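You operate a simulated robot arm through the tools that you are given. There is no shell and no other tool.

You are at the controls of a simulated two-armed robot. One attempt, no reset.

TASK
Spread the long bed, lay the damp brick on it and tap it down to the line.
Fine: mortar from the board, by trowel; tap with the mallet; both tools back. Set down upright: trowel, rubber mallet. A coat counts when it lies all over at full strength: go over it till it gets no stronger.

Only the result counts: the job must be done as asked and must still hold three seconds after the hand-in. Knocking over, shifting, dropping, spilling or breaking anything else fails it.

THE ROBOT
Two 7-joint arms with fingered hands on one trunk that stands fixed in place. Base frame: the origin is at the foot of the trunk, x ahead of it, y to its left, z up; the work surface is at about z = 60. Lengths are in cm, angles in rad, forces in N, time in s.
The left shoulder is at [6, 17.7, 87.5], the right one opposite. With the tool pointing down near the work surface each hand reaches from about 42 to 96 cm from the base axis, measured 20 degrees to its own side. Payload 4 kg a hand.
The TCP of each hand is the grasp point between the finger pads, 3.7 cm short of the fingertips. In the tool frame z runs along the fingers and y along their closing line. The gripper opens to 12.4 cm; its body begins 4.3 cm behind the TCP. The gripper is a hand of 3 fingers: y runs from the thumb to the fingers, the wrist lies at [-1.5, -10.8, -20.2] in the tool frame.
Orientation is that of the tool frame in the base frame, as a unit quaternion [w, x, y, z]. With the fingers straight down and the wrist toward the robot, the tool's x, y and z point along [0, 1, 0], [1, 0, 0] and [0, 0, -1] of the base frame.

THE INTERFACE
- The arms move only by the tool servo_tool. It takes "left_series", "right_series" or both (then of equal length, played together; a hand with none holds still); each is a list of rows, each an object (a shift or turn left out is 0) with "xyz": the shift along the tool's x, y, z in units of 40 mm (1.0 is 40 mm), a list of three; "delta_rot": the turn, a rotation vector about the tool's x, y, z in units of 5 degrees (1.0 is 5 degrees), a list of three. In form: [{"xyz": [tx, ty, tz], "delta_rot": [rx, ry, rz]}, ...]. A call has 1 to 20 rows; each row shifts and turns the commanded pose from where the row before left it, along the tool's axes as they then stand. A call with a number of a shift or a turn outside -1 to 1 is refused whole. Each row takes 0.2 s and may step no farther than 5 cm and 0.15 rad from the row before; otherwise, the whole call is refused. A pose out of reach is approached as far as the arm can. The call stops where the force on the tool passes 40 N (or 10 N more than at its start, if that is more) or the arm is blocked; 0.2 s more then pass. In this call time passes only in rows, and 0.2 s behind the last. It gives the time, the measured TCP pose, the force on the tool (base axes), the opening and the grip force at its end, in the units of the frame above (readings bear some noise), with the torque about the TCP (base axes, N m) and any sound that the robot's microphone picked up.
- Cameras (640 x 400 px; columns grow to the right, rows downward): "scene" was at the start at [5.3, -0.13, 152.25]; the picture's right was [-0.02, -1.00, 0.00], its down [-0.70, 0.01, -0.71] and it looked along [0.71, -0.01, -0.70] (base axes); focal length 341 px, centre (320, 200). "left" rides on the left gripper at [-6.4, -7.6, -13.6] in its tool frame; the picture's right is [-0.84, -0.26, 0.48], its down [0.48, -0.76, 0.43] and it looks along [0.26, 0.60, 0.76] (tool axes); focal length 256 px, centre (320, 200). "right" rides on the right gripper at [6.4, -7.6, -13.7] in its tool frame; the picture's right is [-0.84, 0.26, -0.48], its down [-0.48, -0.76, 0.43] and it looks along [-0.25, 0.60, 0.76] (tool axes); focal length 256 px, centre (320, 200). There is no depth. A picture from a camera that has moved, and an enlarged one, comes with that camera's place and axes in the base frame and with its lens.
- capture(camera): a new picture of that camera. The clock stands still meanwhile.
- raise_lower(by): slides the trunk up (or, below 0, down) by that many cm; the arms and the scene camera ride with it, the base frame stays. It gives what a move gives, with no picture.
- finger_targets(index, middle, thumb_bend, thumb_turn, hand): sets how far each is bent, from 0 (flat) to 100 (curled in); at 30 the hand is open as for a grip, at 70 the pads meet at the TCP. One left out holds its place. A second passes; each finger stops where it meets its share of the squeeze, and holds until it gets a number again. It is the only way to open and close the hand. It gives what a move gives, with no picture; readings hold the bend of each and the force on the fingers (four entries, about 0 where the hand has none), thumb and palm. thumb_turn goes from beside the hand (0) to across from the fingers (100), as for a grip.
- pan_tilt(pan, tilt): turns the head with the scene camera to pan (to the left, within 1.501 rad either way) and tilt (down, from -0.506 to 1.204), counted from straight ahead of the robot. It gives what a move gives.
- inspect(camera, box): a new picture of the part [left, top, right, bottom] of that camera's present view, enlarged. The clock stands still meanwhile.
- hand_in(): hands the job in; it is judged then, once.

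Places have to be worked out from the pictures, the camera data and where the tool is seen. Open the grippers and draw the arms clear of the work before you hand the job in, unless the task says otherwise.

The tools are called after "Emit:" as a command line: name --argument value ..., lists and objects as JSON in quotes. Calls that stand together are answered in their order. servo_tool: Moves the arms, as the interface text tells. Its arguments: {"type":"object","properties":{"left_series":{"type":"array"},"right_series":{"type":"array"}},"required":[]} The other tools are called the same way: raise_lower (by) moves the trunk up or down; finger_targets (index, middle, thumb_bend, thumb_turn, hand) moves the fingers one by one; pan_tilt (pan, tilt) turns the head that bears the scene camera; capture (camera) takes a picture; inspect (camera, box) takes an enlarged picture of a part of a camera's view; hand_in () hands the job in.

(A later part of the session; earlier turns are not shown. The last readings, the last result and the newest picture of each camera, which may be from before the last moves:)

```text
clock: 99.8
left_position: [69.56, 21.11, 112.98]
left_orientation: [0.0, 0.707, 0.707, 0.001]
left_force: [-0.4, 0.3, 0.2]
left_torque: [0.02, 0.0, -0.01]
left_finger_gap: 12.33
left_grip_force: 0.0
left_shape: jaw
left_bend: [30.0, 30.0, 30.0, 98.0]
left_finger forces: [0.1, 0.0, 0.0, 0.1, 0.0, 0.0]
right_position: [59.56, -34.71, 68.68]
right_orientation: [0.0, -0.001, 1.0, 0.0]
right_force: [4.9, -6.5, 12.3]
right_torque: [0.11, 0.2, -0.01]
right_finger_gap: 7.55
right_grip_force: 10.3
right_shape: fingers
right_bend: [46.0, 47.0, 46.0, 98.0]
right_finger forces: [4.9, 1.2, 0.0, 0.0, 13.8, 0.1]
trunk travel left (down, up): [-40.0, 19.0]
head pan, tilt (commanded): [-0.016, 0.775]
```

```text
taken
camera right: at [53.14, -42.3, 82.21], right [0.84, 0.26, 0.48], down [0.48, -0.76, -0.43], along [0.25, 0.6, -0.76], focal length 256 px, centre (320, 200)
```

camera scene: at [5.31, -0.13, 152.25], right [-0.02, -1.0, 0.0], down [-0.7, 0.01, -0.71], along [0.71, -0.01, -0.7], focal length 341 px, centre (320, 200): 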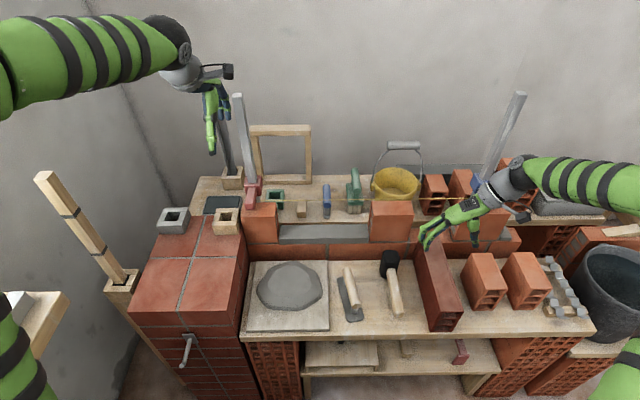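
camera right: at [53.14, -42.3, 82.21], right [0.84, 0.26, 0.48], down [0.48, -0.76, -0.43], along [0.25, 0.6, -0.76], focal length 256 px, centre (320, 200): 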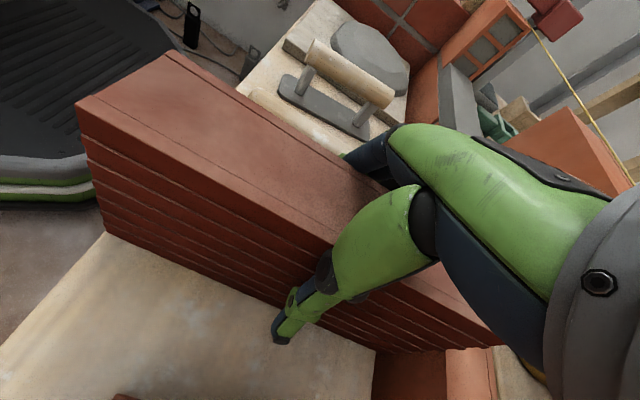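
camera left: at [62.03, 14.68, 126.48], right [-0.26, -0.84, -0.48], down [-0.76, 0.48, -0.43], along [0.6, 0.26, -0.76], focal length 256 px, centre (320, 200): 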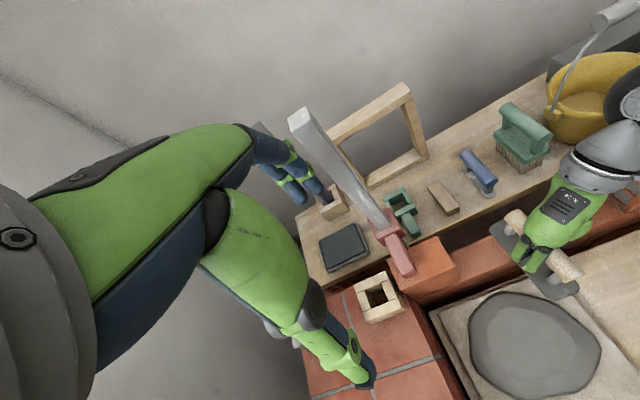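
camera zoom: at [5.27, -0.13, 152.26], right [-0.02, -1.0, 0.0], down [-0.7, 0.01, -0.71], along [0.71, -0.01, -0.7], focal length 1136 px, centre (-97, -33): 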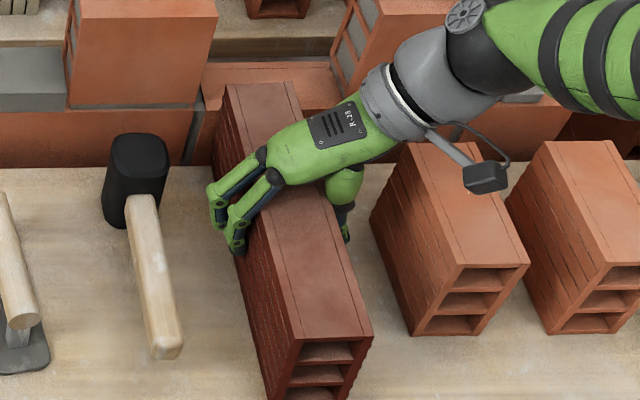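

The brick was nudged about 1 cm left and the fingers wedge on its top edges (12 N upward). I open, raise 1.3 cm for a shallower hold, and close again.

Emit:
finger_targets --hand "right" --index 38 --middle 38 --thumb_bend 38

Emit:
servo_tool --right_series '[{"xyz": [0, 0.04, -0.33]}]'

Emit:
finger_targets --hand "right" --index 52 --middle 52 --thumb_bend 52

Emit:
inspect --camera "scene" --box '[390, 210, 500, 330]'

Emit:
inspect --camera "right" --box '[220, 130, 520, 380]'

```text
clock: 100.8
left_position: [69.52, 21.05, 112.79]
left_orientation: [-0.001, 0.707, 0.707, 0.0]
left_force: [0.0, -0.2, 0.5]
left_torque: [-0.02, 0.01, 0.0]
left_finger_gap: 12.33
left_grip_force: 0.1
left_shape: jaw
left_bend: [30.0, 30.0, 30.0, 98.0]
left_finger forces: [0.1, 0.0, 0.1, 0.0, 0.1, 0.1]
right_position: [59.57, -34.71, 68.51]
right_orientation: [-0.001, 0.0, 1.0, 0.0]
right_force: [-0.9, -1.8, -0.7]
right_torque: [0.08, 0.0, -0.03]
right_finger_gap: 10.06
right_grip_force: 1.0
right_shape: fingers
right_bend: [38.0, 38.0, 38.0, 97.0]
right_finger forces: [0.0, 0.0, 0.0, 0.1, 2.0, 0.0]
trunk travel left (down, up): [-40.0, 19.0]
head pan, tilt (commanded): [-0.016, 0.775]
```

```text
clock: 101.2
left_position: [69.55, 21.09, 112.88]
left_orientation: [0.0, 0.707, 0.707, 0.0]
left_force: [0.1, 0.2, 0.3]
left_torque: [-0.02, -0.02, 0.02]
left_finger_gap: 12.34
left_grip_force: 0.2
left_shape: jaw
left_bend: [30.0, 30.0, 30.0, 98.0]
left_finger forces: [0.1, 0.0, 0.0, 0.1, 0.0, 0.0]
right_position: [59.52, -34.54, 69.88]
right_orientation: [-0.001, -0.001, 1.0, 0.0]
right_force: [0.5, 0.5, 0.8]
right_torque: [0.05, 0.02, 0.01]
right_finger_gap: 9.94
right_grip_force: 0.0
right_shape: fingers
right_bend: [38.0, 38.0, 38.0, 97.0]
right_finger forces: [0.0, 0.1, 0.0, 0.0, 0.0, 0.0]
trunk travel left (down, up): [-40.0, 19.0]
head pan, tilt (commanded): [-0.016, 0.775]
```

```text
clock: 102.2
left_position: [69.37, 21.15, 112.93]
left_orientation: [0.0, 0.708, 0.707, 0.0]
left_force: [0.6, 0.0, 0.9]
left_torque: [-0.03, 0.03, -0.02]
left_finger_gap: 12.36
left_grip_force: 0.0
left_shape: jaw
left_bend: [30.0, 30.0, 30.0, 98.0]
left_finger forces: [0.0, 0.0, 0.0, 0.0, 0.0, 0.0]
right_position: [59.46, -34.57, 69.87]
right_orientation: [0.0, -0.002, 1.0, 0.0]
right_force: [5.9, -5.7, 18.3]
right_torque: [0.31, 0.08, -0.03]
right_finger_gap: 6.94
right_grip_force: 12.7
right_shape: fingers
right_bend: [49.0, 49.0, 50.0, 98.0]
right_finger forces: [4.5, 4.2, 0.0, 0.1, 17.4, 0.0]
trunk travel left (down, up): [-40.0, 19.0]
head pan, tilt (commanded): [-0.016, 0.775]
```

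```text
3.33 times, centred on (445, 270) of scene
camera zoom: at [5.24, -0.1, 152.26], right [-0.02, -1.0, 0.0], down [-0.7, 0.01, -0.71], along [0.71, -0.01, -0.7], focal length 1136 px, centre (-97, -33)
```

zoom: 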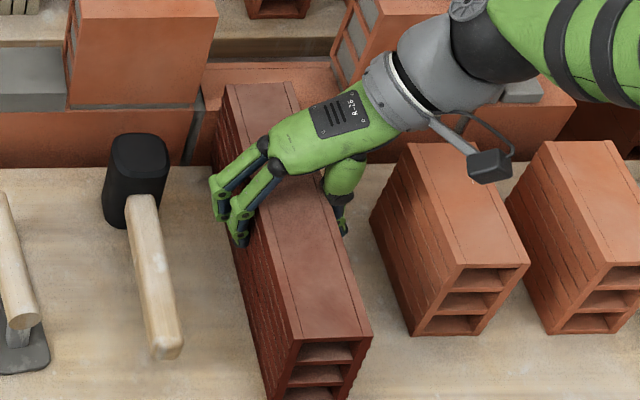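

```text
1.60 times, centred on (370, 255) of right
camera zoom: at [53.13, -42.1, 83.6], right [0.84, 0.26, 0.48], down [0.48, -0.76, -0.43], along [0.25, 0.6, -0.76], focal length 410 px, centre (240, 112)
```

zoom: 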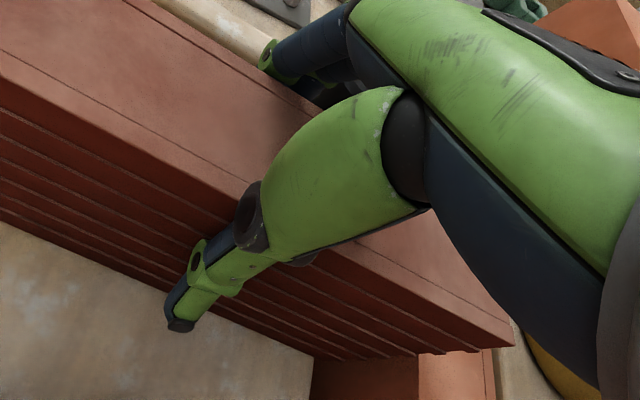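

The thumb's knuckle bears on the brick's top edge. I open slightly, raise 1 cm more and close again.

Emit:
finger_targets --hand "right" --index 42 --middle 42 --thumb_bend 42

Emit:
servo_tool --right_series '[{"xyz": [0, 0.05, -0.25]}]'

Emit:
finger_targets --hand "right" --index 56 --middle 56 --thumb_bend 56

Emit:
inspect --camera "right" --box '[220, 130, 520, 380]'

Emit:
inspect --camera "scene" --box '[390, 210, 500, 330]'

```text
clock: 103.2
left_position: [69.52, 21.12, 112.95]
left_orientation: [0.0, 0.707, 0.707, 0.0]
left_force: [-0.5, -0.2, 0.5]
left_torque: [0.01, 0.02, -0.01]
left_finger_gap: 12.37
left_grip_force: 0.0
left_shape: jaw
left_bend: [30.0, 30.0, 30.0, 98.0]
left_finger forces: [0.0, 0.0, 0.0, 0.1, 0.0, 0.0]
right_position: [59.49, -34.48, 69.83]
right_orientation: [-0.001, -0.001, 1.0, 0.0]
right_force: [-0.8, -1.6, -1.8]
right_torque: [0.09, 0.0, -0.04]
right_finger_gap: 8.84
right_grip_force: 0.8
right_shape: fingers
right_bend: [42.0, 42.0, 42.0, 97.0]
right_finger forces: [0.0, 0.0, 0.1, 0.0, 2.0, 0.0]
trunk travel left (down, up): [-40.0, 19.0]
head pan, tilt (commanded): [-0.016, 0.775]
```

```text
clock: 103.6
left_position: [69.45, 21.13, 112.88]
left_orientation: [0.0, 0.707, 0.708, 0.0]
left_force: [-0.5, -0.3, 0.2]
left_torque: [0.01, 0.01, 0.0]
left_finger_gap: 12.36
left_grip_force: 0.2
left_shape: jaw
left_bend: [30.0, 30.0, 30.0, 98.0]
left_finger forces: [0.0, 0.0, 0.0, 0.0, 0.0, 0.1]
right_position: [59.49, -34.41, 70.83]
right_orientation: [0.0, -0.002, 1.0, 0.0]
right_force: [-0.4, -2.0, -0.5]
right_torque: [0.07, 0.03, 0.01]
right_finger_gap: 8.84
right_grip_force: 1.3
right_shape: fingers
right_bend: [42.0, 42.0, 42.0, 97.0]
right_finger forces: [0.0, 0.2, 0.0, 0.1, 2.3, 0.1]
trunk travel left (down, up): [-40.0, 19.0]
head pan, tilt (commanded): [-0.016, 0.775]
```

```text
clock: 104.6
left_position: [69.44, 21.06, 112.99]
left_orientation: [0.0, 0.707, 0.707, 0.0]
left_force: [-1.0, 0.5, -0.1]
left_torque: [0.03, 0.02, -0.02]
left_finger_gap: 12.38
left_grip_force: 0.1
left_shape: jaw
left_bend: [30.0, 30.0, 30.0, 98.0]
left_finger forces: [0.0, 0.0, 0.0, 0.0, 0.1, 0.0]
right_position: [59.69, -34.19, 70.94]
right_orientation: [0.001, 0.0, 1.0, -0.001]
right_force: [7.2, -4.5, 21.9]
right_torque: [0.58, 0.0, -0.02]
right_finger_gap: 6.79
right_grip_force: 20.5
right_shape: fingers
right_bend: [50.0, 50.0, 52.0, 98.0]
right_finger forces: [9.3, 8.5, 0.0, 0.0, 22.6, 0.0]
trunk travel left (down, up): [-40.0, 19.0]
head pan, tilt (commanded): [-0.016, 0.775]
```

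```text
1.60 times, centred on (370, 255) of right
camera zoom: at [53.12, -41.87, 84.6], right [0.84, 0.26, 0.48], down [0.49, -0.76, -0.43], along [0.26, 0.6, -0.76], focal length 410 px, centre (240, 112)
```

zoom: 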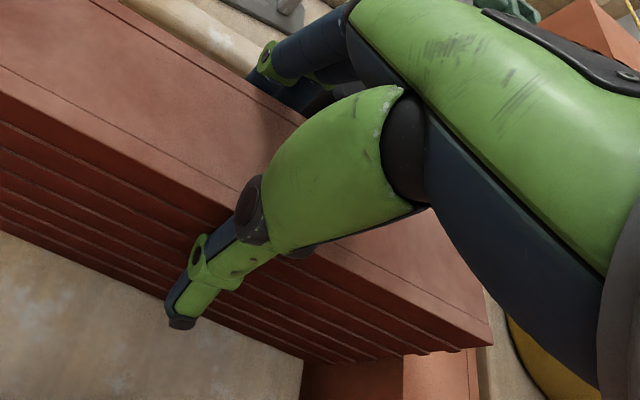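

```text
3.33 times, centred on (445, 270) of scene
camera zoom: at [5.23, -0.07, 152.27], right [-0.02, -1.0, 0.0], down [-0.7, 0.01, -0.71], along [0.71, -0.01, -0.7], focal length 1136 px, centre (-97, -33)
```

zoom: 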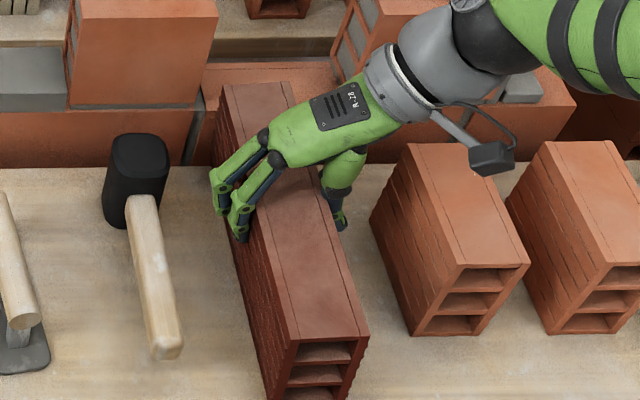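

The thumb's end slants outward while the fingers' ends look slanted inward, so a roll of the hand may make them parallel to the brick's faces. I zoom in to judge the slants.

Emit:
inspect --camera "scene" --box '[410, 240, 470, 290]'

Emit:
inspect --camera "right" --box '[270, 180, 430, 350]'

```text
8.00 times, centred on (440, 265) of scene
camera zoom: at [5.23, -0.07, 152.27], right [-0.02, -1.0, 0.0], down [-0.7, 0.01, -0.71], along [0.71, -0.01, -0.7], focal length 2727 px, centre (-640, -320)
```

zoom: 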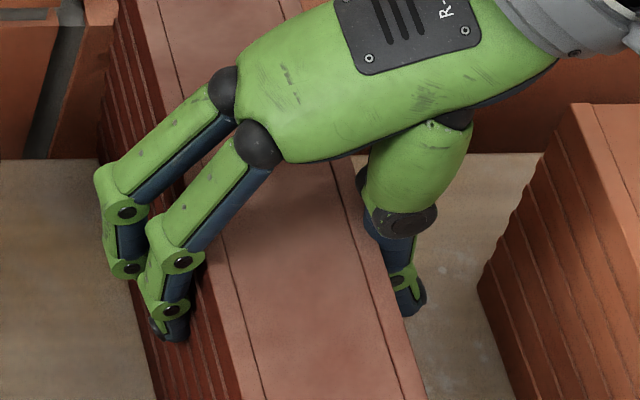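

```text
2.35 times, centred on (350, 265) of right
camera zoom: at [53.12, -41.87, 84.6], right [0.84, 0.26, 0.48], down [0.49, -0.76, -0.43], along [0.26, 0.6, -0.76], focal length 602 px, centre (249, 47)
```

zoom: 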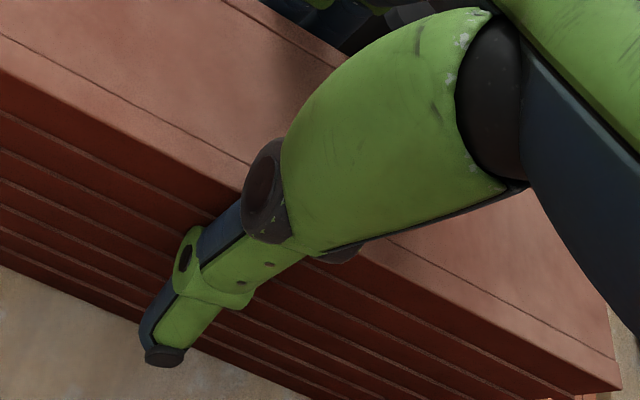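

The fingers lie flush on the left face, but the thumb slants outward about 25° and bears on the top edge. I open a bit, roll the hand 13° so thumb and fingers become nearly parallel to the faces, and close again.

Emit:
finger_targets --hand "right" --index 40 --middle 40 --thumb_bend 40

Emit:
servo_tool --right_series '[{"xyz": [0, 0.1, -0.1], "delta_rot": [-0.87, 0, 0]}, {"delta_rot": [-0.87, 0, 0]}, {"delta_rot": [-0.87, 0, 0]}]'

Emit:
inspect --camera "right" --box '[220, 130, 520, 380]'

Emit:
inspect --camera "scene" --box '[390, 210, 500, 330]'

```text
clock: 105.6
left_position: [69.63, 21.07, 112.83]
left_orientation: [0.0, 0.707, 0.707, 0.0]
left_force: [-0.1, -0.3, -0.9]
left_torque: [-0.01, 0.03, 0.02]
left_finger_gap: 12.34
left_grip_force: 0.0
left_shape: jaw
left_bend: [30.0, 30.0, 30.0, 98.0]
left_finger forces: [0.0, 0.1, 0.0, 0.1, 0.0, 0.1]
right_position: [59.43, -34.29, 70.79]
right_orientation: [-0.001, -0.001, 1.0, -0.001]
right_force: [-0.1, -0.5, 0.0]
right_torque: [0.04, -0.04, 0.01]
right_finger_gap: 9.32
right_grip_force: 0.6
right_shape: fingers
right_bend: [40.0, 40.0, 40.0, 98.0]
right_finger forces: [0.0, 0.0, 0.1, 0.0, 0.4, 0.0]
trunk travel left (down, up): [-40.0, 19.0]
head pan, tilt (commanded): [-0.016, 0.775]
```

```text
clock: 106.4
left_position: [69.63, 21.03, 112.8]
left_orientation: [-0.001, 0.707, 0.707, -0.001]
left_force: [-0.3, 0.0, 0.1]
left_torque: [0.0, -0.04, -0.04]
left_finger_gap: 12.33
left_grip_force: 0.0
left_shape: jaw
left_bend: [30.0, 30.0, 30.0, 98.0]
left_finger forces: [0.0, 0.0, 0.0, 0.0, 0.1, 0.0]
right_position: [59.46, -34.0, 71.16]
right_orientation: [-0.001, 0.0, 0.994, 0.114]
right_force: [-0.8, -3.1, 0.6]
right_torque: [-0.01, 0.02, 0.01]
right_finger_gap: 9.45
right_grip_force: 1.5
right_shape: fingers
right_bend: [40.0, 40.0, 40.0, 97.0]
right_finger forces: [0.1, 0.1, 0.0, 0.0, 2.7, 0.1]
trunk travel left (down, up): [-40.0, 19.0]
head pan, tilt (commanded): [-0.016, 0.775]
```

```text
1.60 times, centred on (370, 255) of right
camera zoom: at [53.11, -44.39, 82.78], right [0.84, 0.14, 0.53], down [0.48, -0.64, -0.6], along [0.25, 0.75, -0.61], focal length 410 px, centre (240, 112)
```

zoom: 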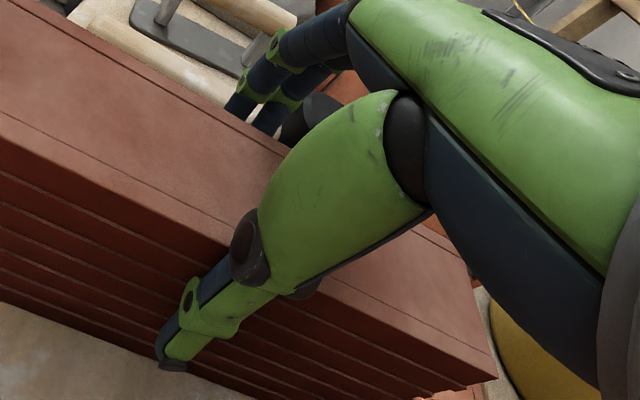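

```text
3.33 times, centred on (445, 270) of scene
camera zoom: at [5.32, -0.16, 152.25], right [-0.02, -1.0, 0.0], down [-0.7, 0.01, -0.71], along [0.71, -0.01, -0.7], focal length 1136 px, centre (-97, -33)
```

zoom: 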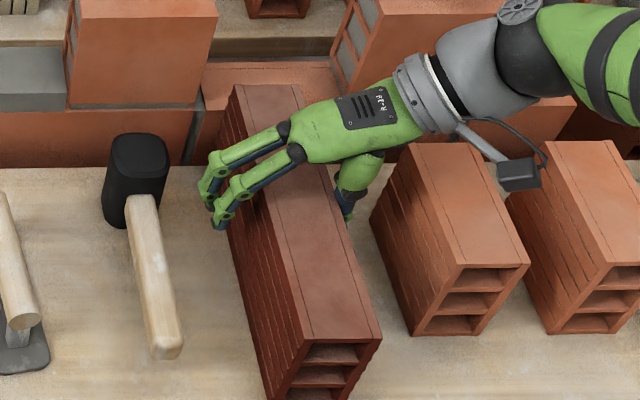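

Thumb is now along the right face. I close to 58.

Emit:
finger_targets --hand "right" --index 58 --middle 58 --thumb_bend 58

Emit:
inspect --camera "right" --box '[220, 130, 520, 380]'

Emit:
inspect --camera "scene" --box '[390, 210, 500, 330]'

```text
clock: 107.4
left_position: [69.52, 21.0, 112.99]
left_orientation: [0.0, 0.707, 0.707, 0.0]
left_force: [-0.5, -1.1, 0.3]
left_torque: [0.0, -0.01, 0.02]
left_finger_gap: 12.36
left_grip_force: 0.1
left_shape: jaw
left_bend: [30.0, 30.0, 30.0, 98.0]
left_finger forces: [0.0, 0.1, 0.0, 0.1, 0.0, 0.0]
right_position: [59.55, -33.88, 71.36]
right_orientation: [-0.001, -0.001, 0.994, 0.114]
right_force: [1.0, -1.7, 6.6]
right_torque: [0.28, 0.0, 0.06]
right_finger_gap: 6.48
right_grip_force: 14.8
right_shape: fingers
right_bend: [52.0, 53.0, 52.0, 97.0]
right_finger forces: [7.8, 5.9, 0.0, 0.1, 15.9, 0.0]
trunk travel left (down, up): [-40.0, 19.0]
head pan, tilt (commanded): [-0.016, 0.775]
```

```text
1.60 times, centred on (370, 255) of right
camera zoom: at [53.09, -44.34, 82.83], right [0.84, 0.14, 0.53], down [0.48, -0.64, -0.6], along [0.25, 0.75, -0.61], focal length 410 px, centre (240, 112)
```

zoom: 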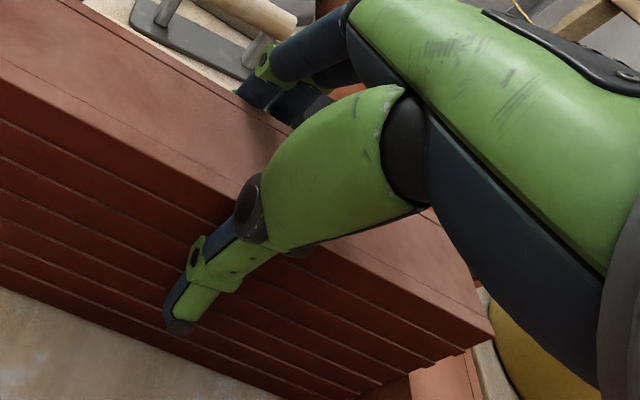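

```text
3.33 times, centred on (445, 270) of scene
camera zoom: at [5.27, -0.11, 152.25], right [-0.02, -1.0, 0.0], down [-0.7, 0.01, -0.71], along [0.71, -0.01, -0.7], focal length 1136 px, centre (-97, -33)
```

zoom: 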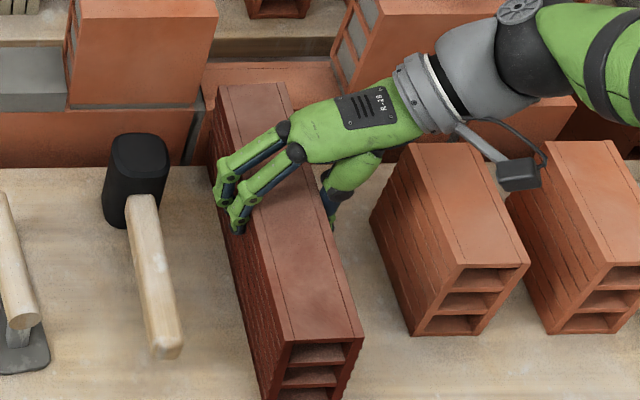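

Much better: the upward force dropped to 6.6 N and the thumb lies on the face. I squeeze harder.

Emit:
finger_targets --hand "right" --index 85 --middle 85 --thumb_bend 85

Emit:
inspect --camera "right" --box '[220, 130, 520, 380]'

Emit:
inspect --camera "scene" --box '[390, 210, 500, 330]'

```text
clock: 108.4
left_position: [69.52, 21.14, 112.91]
left_orientation: [0.0, 0.707, 0.707, 0.0]
left_force: [-0.5, 0.5, -0.5]
left_torque: [0.01, 0.01, -0.02]
left_finger_gap: 12.39
left_grip_force: 0.1
left_shape: jaw
left_bend: [30.0, 30.0, 30.0, 98.0]
left_finger forces: [0.0, 0.0, 0.0, 0.2, 0.1, 0.0]
right_position: [59.32, -33.93, 71.12]
right_orientation: [-0.001, -0.001, 0.994, 0.113]
right_force: [1.8, -2.1, 7.3]
right_torque: [0.15, 0.0, 0.14]
right_finger_gap: 6.02
right_grip_force: 26.5
right_shape: fingers
right_bend: [52.0, 53.0, 51.0, 97.0]
right_finger forces: [13.7, 10.8, 0.1, 0.0, 28.2, 0.0]
trunk travel left (down, up): [-40.0, 19.0]
head pan, tilt (commanded): [-0.016, 0.775]
```

```text
1.60 times, centred on (370, 255) of right
camera zoom: at [53.09, -44.38, 82.81], right [0.84, 0.14, 0.53], down [0.48, -0.64, -0.6], along [0.25, 0.75, -0.61], focal length 410 px, centre (240, 112)
```

zoom: 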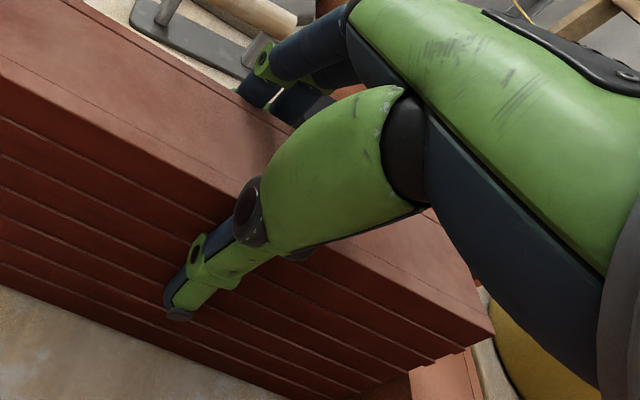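

```text
3.33 times, centred on (445, 270) of scene
camera zoom: at [5.28, -0.13, 152.25], right [-0.02, -1.0, 0.0], down [-0.7, 0.01, -0.71], along [0.71, -0.01, -0.7], focal length 1136 px, centre (-97, -33)
```

zoom: 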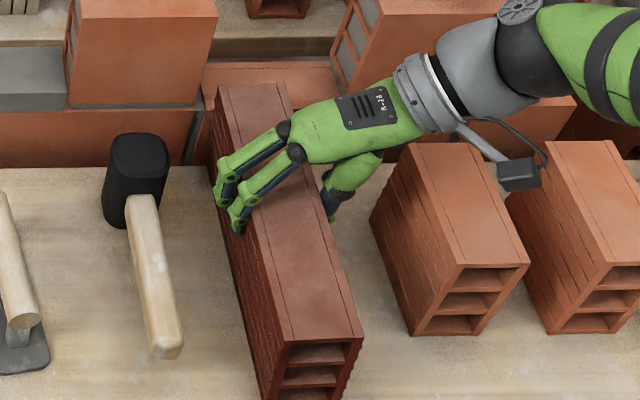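

Grip 26.5 N and balanced. I go to full squeeze and then test with a 1 cm lift.

Emit:
finger_targets --hand "right" --index 100 --middle 100 --thumb_bend 100

Emit:
servo_tool --right_series '[{"xyz": [0, 0.017, -0.07]}, {"xyz": [0, 0.017, -0.07]}]'

Emit:
inspect --camera "right" --box '[220, 130, 520, 380]'

Emit:
inspect --camera "scene" --box '[390, 210, 500, 340]'

```text
clock: 109.4
left_position: [69.5, 20.97, 112.79]
left_orientation: [0.0, 0.708, 0.707, 0.0]
left_force: [0.2, -0.1, 0.9]
left_torque: [-0.02, 0.01, -0.02]
left_finger_gap: 12.39
left_grip_force: 0.0
left_shape: jaw
left_bend: [30.0, 30.0, 30.0, 98.0]
left_finger forces: [0.0, 0.1, 0.1, 0.1, 0.0, 0.0]
right_position: [59.36, -33.91, 71.23]
right_orientation: [-0.001, 0.0, 0.994, 0.113]
right_force: [-1.4, -2.4, 1.2]
right_torque: [0.01, 0.1, 0.26]
right_finger_gap: 5.78
right_grip_force: 22.0
right_shape: fingers
right_bend: [53.0, 54.0, 49.0, 97.0]
right_finger forces: [9.2, 11.2, 0.1, 0.1, 23.0, 0.0]
trunk travel left (down, up): [-40.0, 19.0]
head pan, tilt (commanded): [-0.016, 0.775]
```

```text
clock: 110.0
left_position: [69.55, 20.99, 112.83]
left_orientation: [0.0, 0.707, 0.707, 0.0]
left_force: [-0.2, 0.5, -0.4]
left_torque: [0.0, 0.01, 0.01]
left_finger_gap: 12.35
left_grip_force: 0.1
left_shape: jaw
left_bend: [30.0, 30.0, 30.0, 98.0]
left_finger forces: [0.0, 0.1, 0.0, 0.0, 0.0, 0.0]
right_position: [59.49, -33.82, 71.66]
right_orientation: [-0.002, 0.0, 0.993, 0.114]
right_force: [0.1, 0.1, -11.4]
right_torque: [-0.08, -0.07, -0.02]
right_finger_gap: 5.81
right_grip_force: 21.6
right_shape: fingers
right_bend: [53.0, 54.0, 49.0, 96.0]
right_finger forces: [11.5, 10.0, 0.0, 0.0, 20.7, 0.0]
trunk travel left (down, up): [-40.0, 19.0]
head pan, tilt (commanded): [-0.016, 0.775]
```

```text
1.60 times, centred on (370, 255) of right
camera zoom: at [53.13, -44.35, 83.25], right [0.84, 0.14, 0.53], down [0.48, -0.64, -0.6], along [0.25, 0.75, -0.61], focal length 410 px, centre (240, 112)
```

zoom: 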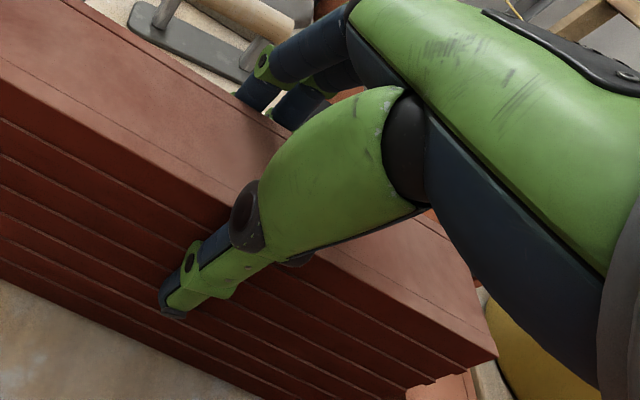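

```text
3.08 times, centred on (445, 275) of scene
camera zoom: at [5.39, -0.17, 152.23], right [-0.02, -1.0, 0.0], down [-0.7, 0.01, -0.71], along [0.71, -0.01, -0.7], focal length 1049 px, centre (-65, -31)
```

zoom: 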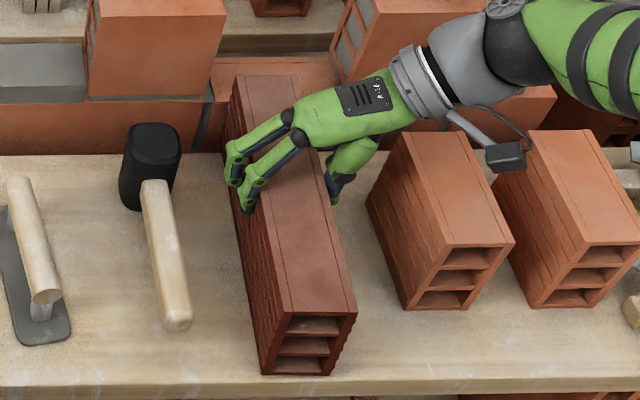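

The hand carries 11 N. I lift a little more to see whether the brick has left the table.

Emit:
servo_tool --right_series '[{"xyz": [0, 0.034, -0.14]}, {"xyz": [0, 0.034, -0.14]}]'

Emit:
inspect --camera "scene" --box '[390, 210, 500, 340]'

Emit:
inspect --camera "right" --box '[120, 130, 520, 390]'

```text
clock: 110.6
left_position: [69.65, 20.98, 112.87]
left_orientation: [-0.001, 0.707, 0.708, -0.001]
left_force: [-0.1, 0.4, 0.1]
left_torque: [0.02, 0.0, -0.02]
left_finger_gap: 12.37
left_grip_force: 0.0
left_shape: jaw
left_bend: [30.0, 30.0, 30.0, 98.0]
left_finger forces: [0.0, 0.1, 0.0, 0.1, 0.0, 0.0]
right_position: [59.57, -33.88, 72.91]
right_orientation: [-0.001, -0.001, 0.994, 0.113]
right_force: [1.7, -0.2, -10.2]
right_torque: [-0.08, -0.1, -0.01]
right_finger_gap: 5.8
right_grip_force: 21.7
right_shape: fingers
right_bend: [53.0, 54.0, 49.0, 96.0]
right_finger forces: [11.6, 9.9, 0.0, 0.1, 20.7, 0.0]
trunk travel left (down, up): [-40.0, 19.0]
head pan, tilt (commanded): [-0.016, 0.775]
```

```text
3.08 times, centred on (445, 275) of scene
camera zoom: at [5.38, -0.17, 152.24], right [-0.02, -1.0, 0.0], down [-0.7, 0.01, -0.71], along [0.71, -0.01, -0.7], focal length 1049 px, centre (-65, -31)
```

zoom: 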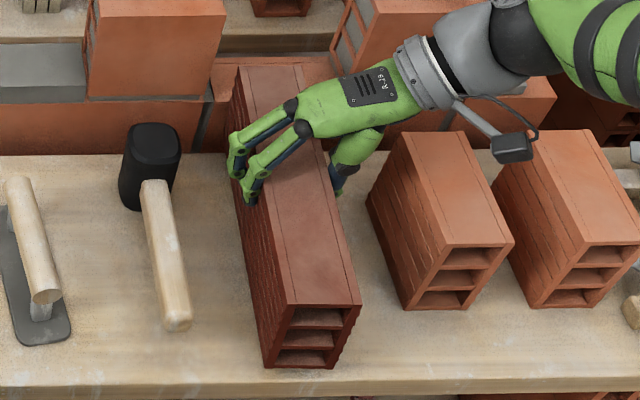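

```text
1.54 times, centred on (320, 260) of right
camera zoom: at [53.16, -44.37, 84.49], right [0.84, 0.14, 0.53], down [0.48, -0.64, -0.6], along [0.25, 0.75, -0.61], focal length 394 px, centre (320, 108)
```

zoom: 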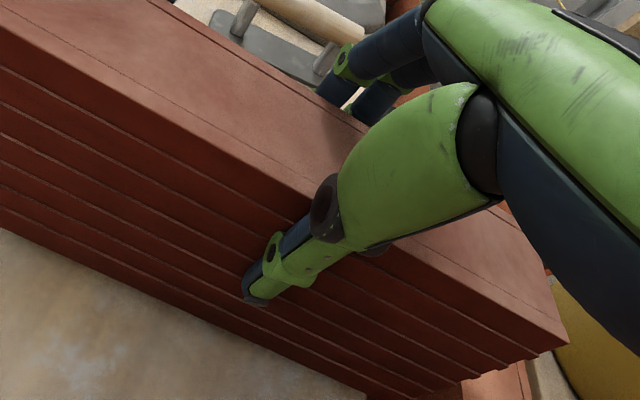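

The brick is held (about 10.5 N, ~1.07 kg). I lift it 13 cm and draw it back 3 cm so it can turn freely.

Emit:
servo_tool --right_series '[{"xyz": [0, 0.12, -0.52]}, {"xyz": [0.1, 0.15, -0.65]}, {"xyz": [0.2, 0.15, -0.65]}, {"xyz": [0.25, 0.15, -0.65]}, {"xyz": [0.2, 0.15, -0.65]}]'

Emit:
capture --camera "scene"

Emit:
capture --camera "right"

```text
clock: 111.8
left_position: [69.59, 21.04, 112.82]
left_orientation: [0.001, 0.708, 0.707, 0.0]
left_force: [-0.3, 0.1, 0.6]
left_torque: [0.02, -0.03, 0.01]
left_finger_gap: 12.37
left_grip_force: 0.2
left_shape: jaw
left_bend: [30.0, 30.0, 30.0, 98.0]
left_finger forces: [0.0, 0.1, 0.0, 0.0, 0.0, 0.1]
right_position: [56.48, -33.85, 85.8]
right_orientation: [0.0, -0.002, 0.993, 0.114]
right_force: [0.3, 0.7, -11.2]
right_torque: [-0.07, -0.09, -0.01]
right_finger_gap: 5.78
right_grip_force: 21.2
right_shape: fingers
right_bend: [53.0, 54.0, 49.0, 96.0]
right_finger forces: [11.6, 10.1, 0.1, 0.0, 20.9, 0.1]
trunk travel left (down, up): [-40.0, 19.0]
head pan, tilt (commanded): [-0.016, 0.775]
```

```text
taken
camera scene: at [5.35, -0.14, 152.24], right [-0.02, -1.0, 0.0], down [-0.7, 0.01, -0.71], along [0.71, -0.01, -0.7], focal length 341 px, centre (320, 200)
```

scene: 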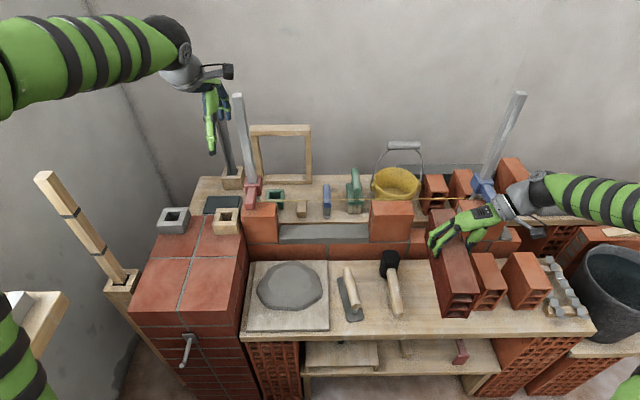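

```text
taken
camera right: at [50.09, -44.39, 97.35], right [0.84, 0.14, 0.53], down [0.48, -0.64, -0.6], along [0.25, 0.75, -0.61], focal length 256 px, centre (320, 200)
```

right: 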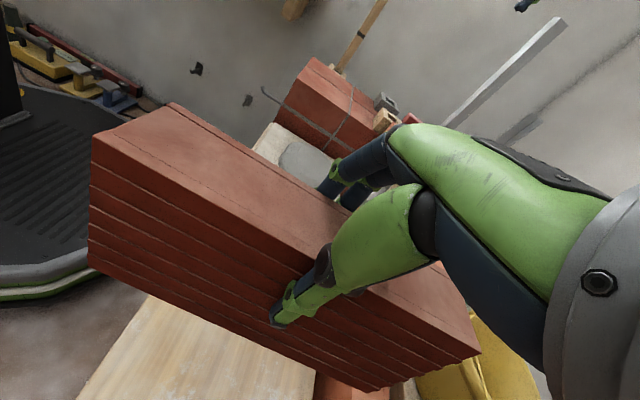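

Steady. I turn the hand 85° clockwise about the vertical so the brick's length comes along y.

Emit:
servo_tool --right_series '[{"delta_rot": [0, -0.2245, 0.974]}, {"delta_rot": [0, -0.2245, 0.974]}, {"delta_rot": [0, -0.2245, 0.974]}, {"delta_rot": [0, -0.2245, 0.974]}, {"delta_rot": [0, -0.2245, 0.974]}, {"delta_rot": [0, -0.2245, 0.974]}, {"delta_rot": [0, -0.2245, 0.974]}, {"delta_rot": [0, -0.2245, 0.974]}, {"delta_rot": [0, -0.2245, 0.974]}]'

Emit:
capture --camera "scene"

```text
clock: 113.8
left_position: [69.63, 21.01, 112.85]
left_orientation: [0.0, 0.708, 0.706, 0.0]
left_force: [0.4, -0.2, 0.5]
left_torque: [0.03, 0.01, -0.01]
left_finger_gap: 12.36
left_grip_force: 0.1
left_shape: jaw
left_bend: [30.0, 30.0, 30.0, 98.0]
left_finger forces: [0.0, 0.0, 0.0, 0.0, 0.1, 0.0]
right_position: [56.55, -33.93, 85.66]
right_orientation: [0.041, 0.38, 0.918, 0.104]
right_force: [-0.3, -0.5, -12.4]
right_torque: [-0.12, -0.05, -0.01]
right_finger_gap: 5.79
right_grip_force: 21.3
right_shape: fingers
right_bend: [53.0, 54.0, 49.0, 96.0]
right_finger forces: [11.6, 10.2, 0.0, 0.0, 21.0, 0.0]
trunk travel left (down, up): [-40.0, 19.0]
head pan, tilt (commanded): [-0.016, 0.775]
```

```text
taken
camera scene: at [5.37, -0.17, 152.24], right [-0.02, -1.0, 0.0], down [-0.7, 0.01, -0.71], along [0.71, -0.01, -0.7], focal length 341 px, centre (320, 200)
```

scene: 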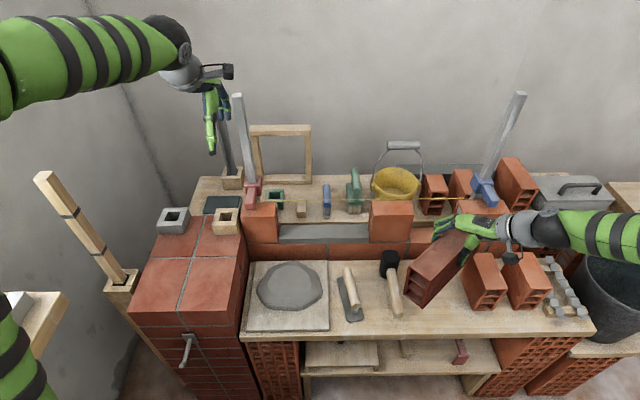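

Half-way and stable. I continue the turn.

Emit:
servo_tool --right_series '[{"delta_rot": [0, -0.2245, 0.974]}, {"delta_rot": [0, -0.2245, 0.974]}, {"delta_rot": [0, -0.2245, 0.974]}, {"delta_rot": [0, -0.2245, 0.974]}, {"delta_rot": [0, -0.2245, 0.974]}, {"delta_rot": [0, -0.2245, 0.974]}, {"delta_rot": [0, -0.2245, 0.974]}, {"delta_rot": [0, -0.2245, 0.974]}]'

Emit:
capture --camera "scene"

Emit:
inspect --camera "scene" --box '[380, 190, 540, 320]'

```text
clock: 115.6
left_position: [69.55, 21.04, 112.78]
left_orientation: [0.0, 0.707, 0.707, 0.0]
left_force: [0.0, -0.5, -0.9]
left_torque: [-0.01, -0.01, -0.01]
left_finger_gap: 12.4
left_grip_force: 0.1
left_shape: jaw
left_bend: [30.0, 30.0, 30.0, 98.0]
left_finger forces: [0.0, 0.0, 0.0, 0.1, 0.1, 0.1]
right_position: [56.51, -33.81, 85.73]
right_orientation: [0.074, 0.671, 0.733, 0.083]
right_force: [0.5, 1.0, -11.7]
right_torque: [-0.1, 0.01, -0.01]
right_finger_gap: 5.81
right_grip_force: 21.1
right_shape: fingers
right_bend: [53.0, 54.0, 49.0, 96.0]
right_finger forces: [11.6, 10.1, 0.0, 0.0, 21.1, 0.1]
trunk travel left (down, up): [-40.0, 19.0]
head pan, tilt (commanded): [-0.016, 0.775]
```

```text
taken
camera scene: at [5.39, -0.14, 152.24], right [-0.02, -1.0, 0.0], down [-0.7, 0.01, -0.71], along [0.71, -0.01, -0.7], focal length 341 px, centre (320, 200)
```

scene: 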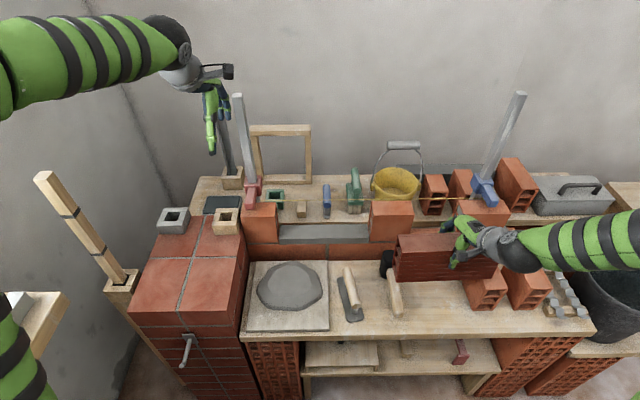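

```text
3.08 times, centred on (460, 255) of scene
camera zoom: at [5.39, -0.14, 152.24], right [-0.02, -1.0, 0.0], down [-0.7, 0.01, -0.71], along [0.71, -0.01, -0.7], focal length 1049 px, centre (-111, 31)
```

zoom: 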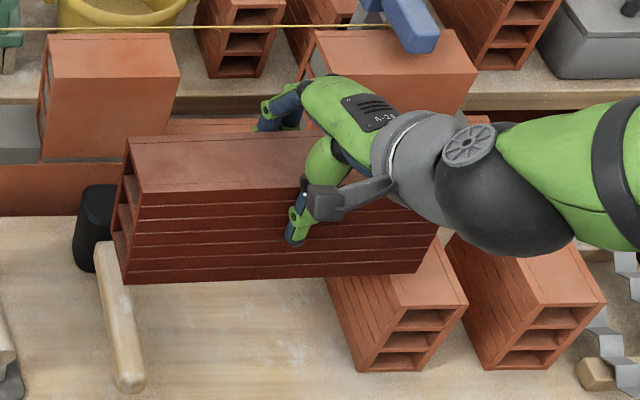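

The brick is now along y, level, its centre about 0.7 cm ahead of the TCP. I carry it left to a staging place in front of the long bed (brick centre about (63, -2.5)).

Emit:
servo_tool --right_series '[{"xyz": [0.4, 0.108, 0.025]}, {"xyz": [0.7, 0.189, 0.044]}, {"xyz": [0.9, 0.243, 0.056]}, {"xyz": [0.9, 0.243, 0.056]}, {"xyz": [0.9, 0.243, 0.056]}, {"xyz": [0.9, 0.243, 0.056]}, {"xyz": [0.9, 0.243, 0.056]}, {"xyz": [0.9, 0.243, 0.056]}, {"xyz": [0.7, 0.189, 0.044]}, {"xyz": [0.47, 0.127, 0.03]}]'

Emit:
capture --camera "scene"

Emit:
inspect --camera "scene" --box '[240, 180, 420, 310]'

Emit:
capture --camera "left"

```text
clock: 117.8
left_position: [69.73, 20.97, 112.78]
left_orientation: [0.0, 0.707, 0.707, 0.0]
left_force: [0.2, -0.6, -0.5]
left_torque: [-0.03, -0.02, 0.02]
left_finger_gap: 12.37
left_grip_force: 0.1
left_shape: jaw
left_bend: [30.0, 30.0, 30.0, 98.0]
left_finger forces: [0.1, 0.0, 0.0, 0.1, 0.1, 0.0]
right_position: [62.19, -2.39, 85.75]
right_orientation: [0.074, 0.67, 0.734, 0.082]
right_force: [0.4, 0.6, -11.7]
right_torque: [-0.08, 0.04, 0.05]
right_finger_gap: 5.77
right_grip_force: 21.2
right_shape: fingers
right_bend: [53.0, 54.0, 49.0, 96.0]
right_finger forces: [11.6, 10.0, 0.0, 0.0, 20.9, 0.1]
trunk travel left (down, up): [-40.0, 19.0]
head pan, tilt (commanded): [-0.016, 0.775]
```

```text
taken
camera scene: at [5.39, -0.08, 152.24], right [-0.02, -1.0, 0.0], down [-0.7, 0.01, -0.71], along [0.71, -0.01, -0.7], focal length 341 px, centre (320, 200)
```

scene: 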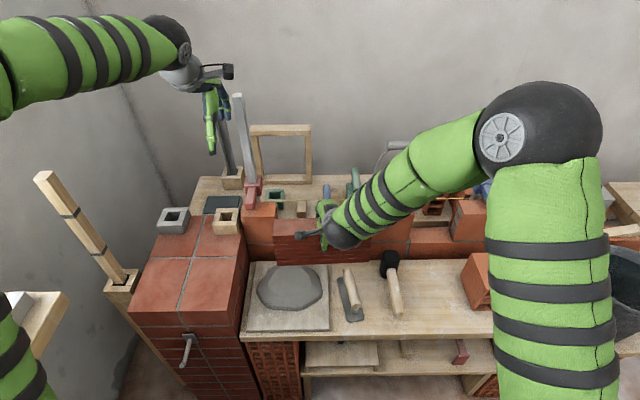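

```text
3.08 times, centred on (330, 245) of scene
camera zoom: at [5.39, -0.08, 152.24], right [-0.02, -1.0, 0.0], down [-0.7, 0.01, -0.71], along [0.71, -0.01, -0.7], focal length 1049 px, centre (289, 62)
```

zoom: 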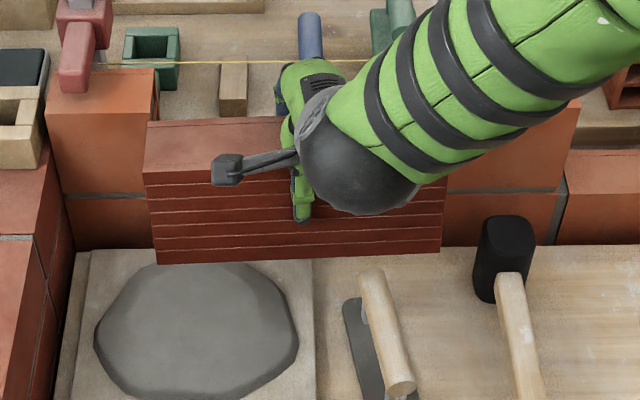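

```text
taken
camera left: at [62.06, 14.72, 126.46], right [-0.26, -0.84, -0.48], down [-0.76, 0.48, -0.43], along [0.6, 0.26, -0.76], focal length 256 px, centre (320, 200)
```

left: 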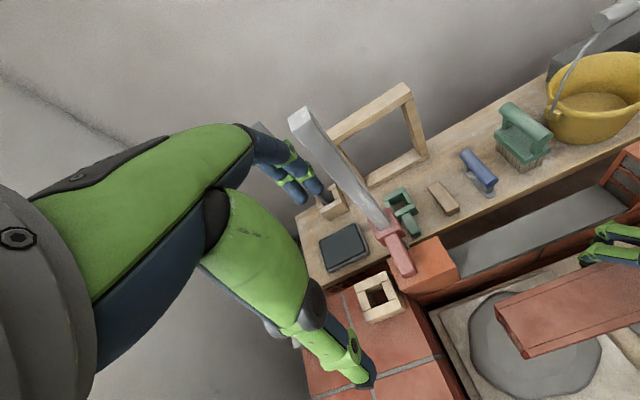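

The brick is 1.8° off in yaw and centred at (62.8, -2.0). I correct the yaw, and move it forward 6 cm (still in front of the wall), then look again.

Emit:
servo_tool --right_series '[{"xyz": [-0.05, 0.3, 0.07], "delta_rot": [0, -0.081, 0.351]}, {"xyz": [-0.075, 0.5, 0.115]}, {"xyz": [-0.075, 0.5, 0.115]}, {"xyz": [-0.025, 0.2, 0.045]}]'

Emit:
inspect --camera "scene" --box '[240, 170, 400, 290]'

Emit:
inspect --camera "left" --box '[400, 150, 640, 350]'

```text
clock: 118.8
left_position: [69.62, 21.05, 112.87]
left_orientation: [-0.001, 0.707, 0.707, 0.0]
left_force: [-1.0, 0.1, -0.1]
left_torque: [0.01, -0.02, 0.02]
left_finger_gap: 12.35
left_grip_force: 0.0
left_shape: jaw
left_bend: [30.0, 30.0, 30.0, 98.0]
left_finger forces: [0.0, 0.0, 0.0, 0.0, 0.0, 0.1]
right_position: [68.46, -3.07, 85.6]
right_orientation: [0.077, 0.682, 0.723, 0.081]
right_force: [0.0, 0.0, -12.7]
right_torque: [-0.09, 0.06, -0.03]
right_finger_gap: 5.78
right_grip_force: 21.6
right_shape: fingers
right_bend: [53.0, 54.0, 49.0, 96.0]
right_finger forces: [11.6, 10.1, 0.0, 0.1, 21.1, 0.0]
trunk travel left (down, up): [-40.0, 19.0]
head pan, tilt (commanded): [-0.016, 0.775]
```

```text
3.33 times, centred on (320, 230) of scene
camera zoom: at [5.41, -0.12, 152.24], right [-0.02, -1.0, 0.0], down [-0.7, 0.01, -0.71], along [0.71, -0.01, -0.7], focal length 1136 px, centre (320, 100)
```

zoom: 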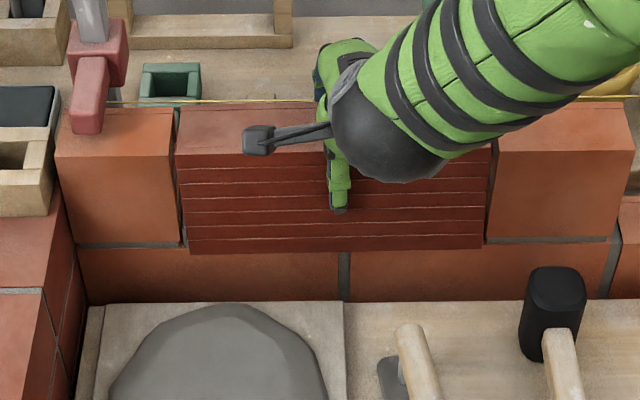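

```text
2.00 times, centred on (520, 250) of left
camera zoom: at [62.07, 14.68, 126.46], right [-0.26, -0.84, -0.48], down [-0.76, 0.48, -0.43], along [0.6, 0.26, -0.76], focal length 512 px, centre (-80, 100)
```

zoom: 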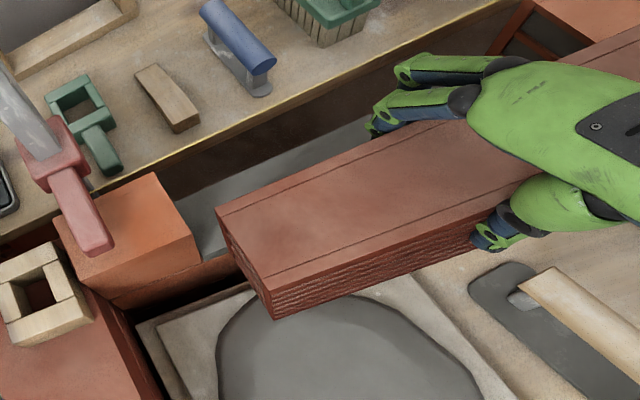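

Centred at y≈-2.5 with 2 cm free at each end. I trim the yaw by 0.8° and lower 5 cm so the brick's bottom is just above the mortar level.

Emit:
servo_tool --right_series '[{"xyz": [0, -0.06, 0.26], "delta_rot": [0, -0.036, 0.156]}, {"xyz": [0, -0.094, 0.406]}, {"xyz": [0, -0.094, 0.406]}, {"xyz": [0, -0.03, 0.13]}]'

Emit:
inspect --camera "scene" --box '[240, 170, 400, 290]'

Emit:
inspect --camera "left" --box '[400, 150, 640, 350]'

Emit:
capture --camera "right"

```text
clock: 119.8
left_position: [69.71, 21.1, 112.75]
left_orientation: [0.0, 0.707, 0.707, 0.0]
left_force: [0.0, 0.3, -0.6]
left_torque: [0.03, -0.01, -0.02]
left_finger_gap: 12.37
left_grip_force: 0.0
left_shape: jaw
left_bend: [30.0, 30.0, 30.0, 98.0]
left_finger forces: [0.0, 0.1, 0.0, 0.0, 0.0, 0.0]
right_position: [68.46, -3.01, 80.88]
right_orientation: [0.076, 0.687, 0.718, 0.081]
right_force: [0.2, 0.7, -11.1]
right_torque: [-0.12, 0.05, -0.02]
right_finger_gap: 5.74
right_grip_force: 20.8
right_shape: fingers
right_bend: [53.0, 54.0, 49.0, 96.0]
right_finger forces: [11.5, 10.2, 0.1, 0.0, 20.9, 0.0]
trunk travel left (down, up): [-40.0, 19.0]
head pan, tilt (commanded): [-0.016, 0.775]
```

```text
3.33 times, centred on (320, 230) of scene
camera zoom: at [5.41, -0.12, 152.24], right [-0.02, -1.0, 0.0], down [-0.7, 0.01, -0.71], along [0.71, -0.01, -0.7], focal length 1136 px, centre (320, 100)
```

zoom: 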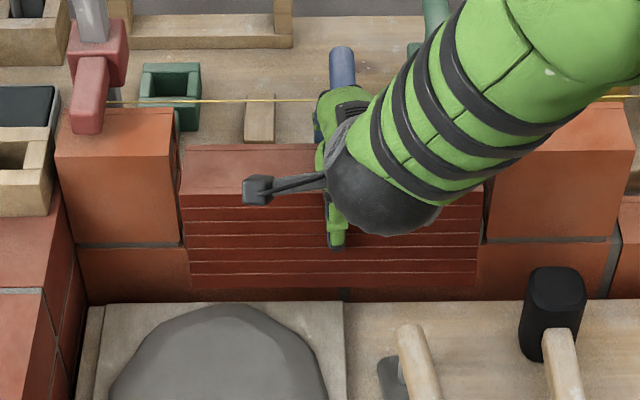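

```text
2.00 times, centred on (520, 250) of left
camera zoom: at [62.07, 14.68, 126.46], right [-0.26, -0.84, -0.48], down [-0.76, 0.48, -0.43], along [0.6, 0.26, -0.76], focal length 512 px, centre (-80, 100)
```

zoom: 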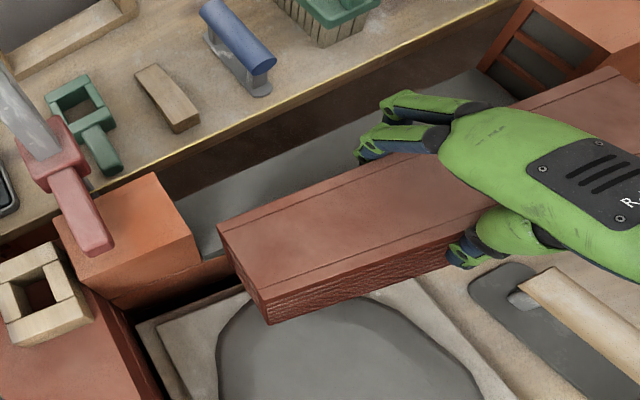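

```text
taken
camera right: at [57.64, 2.87, 92.43], right [0.18, -0.83, 0.53], down [-0.62, -0.51, -0.59], along [0.76, -0.22, -0.61], focal length 256 px, centre (320, 200)
```

right: 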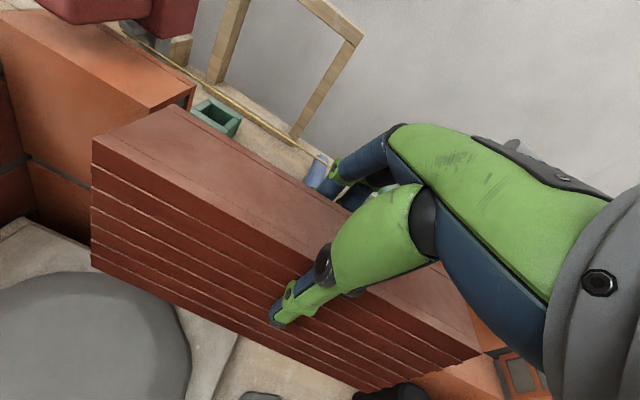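

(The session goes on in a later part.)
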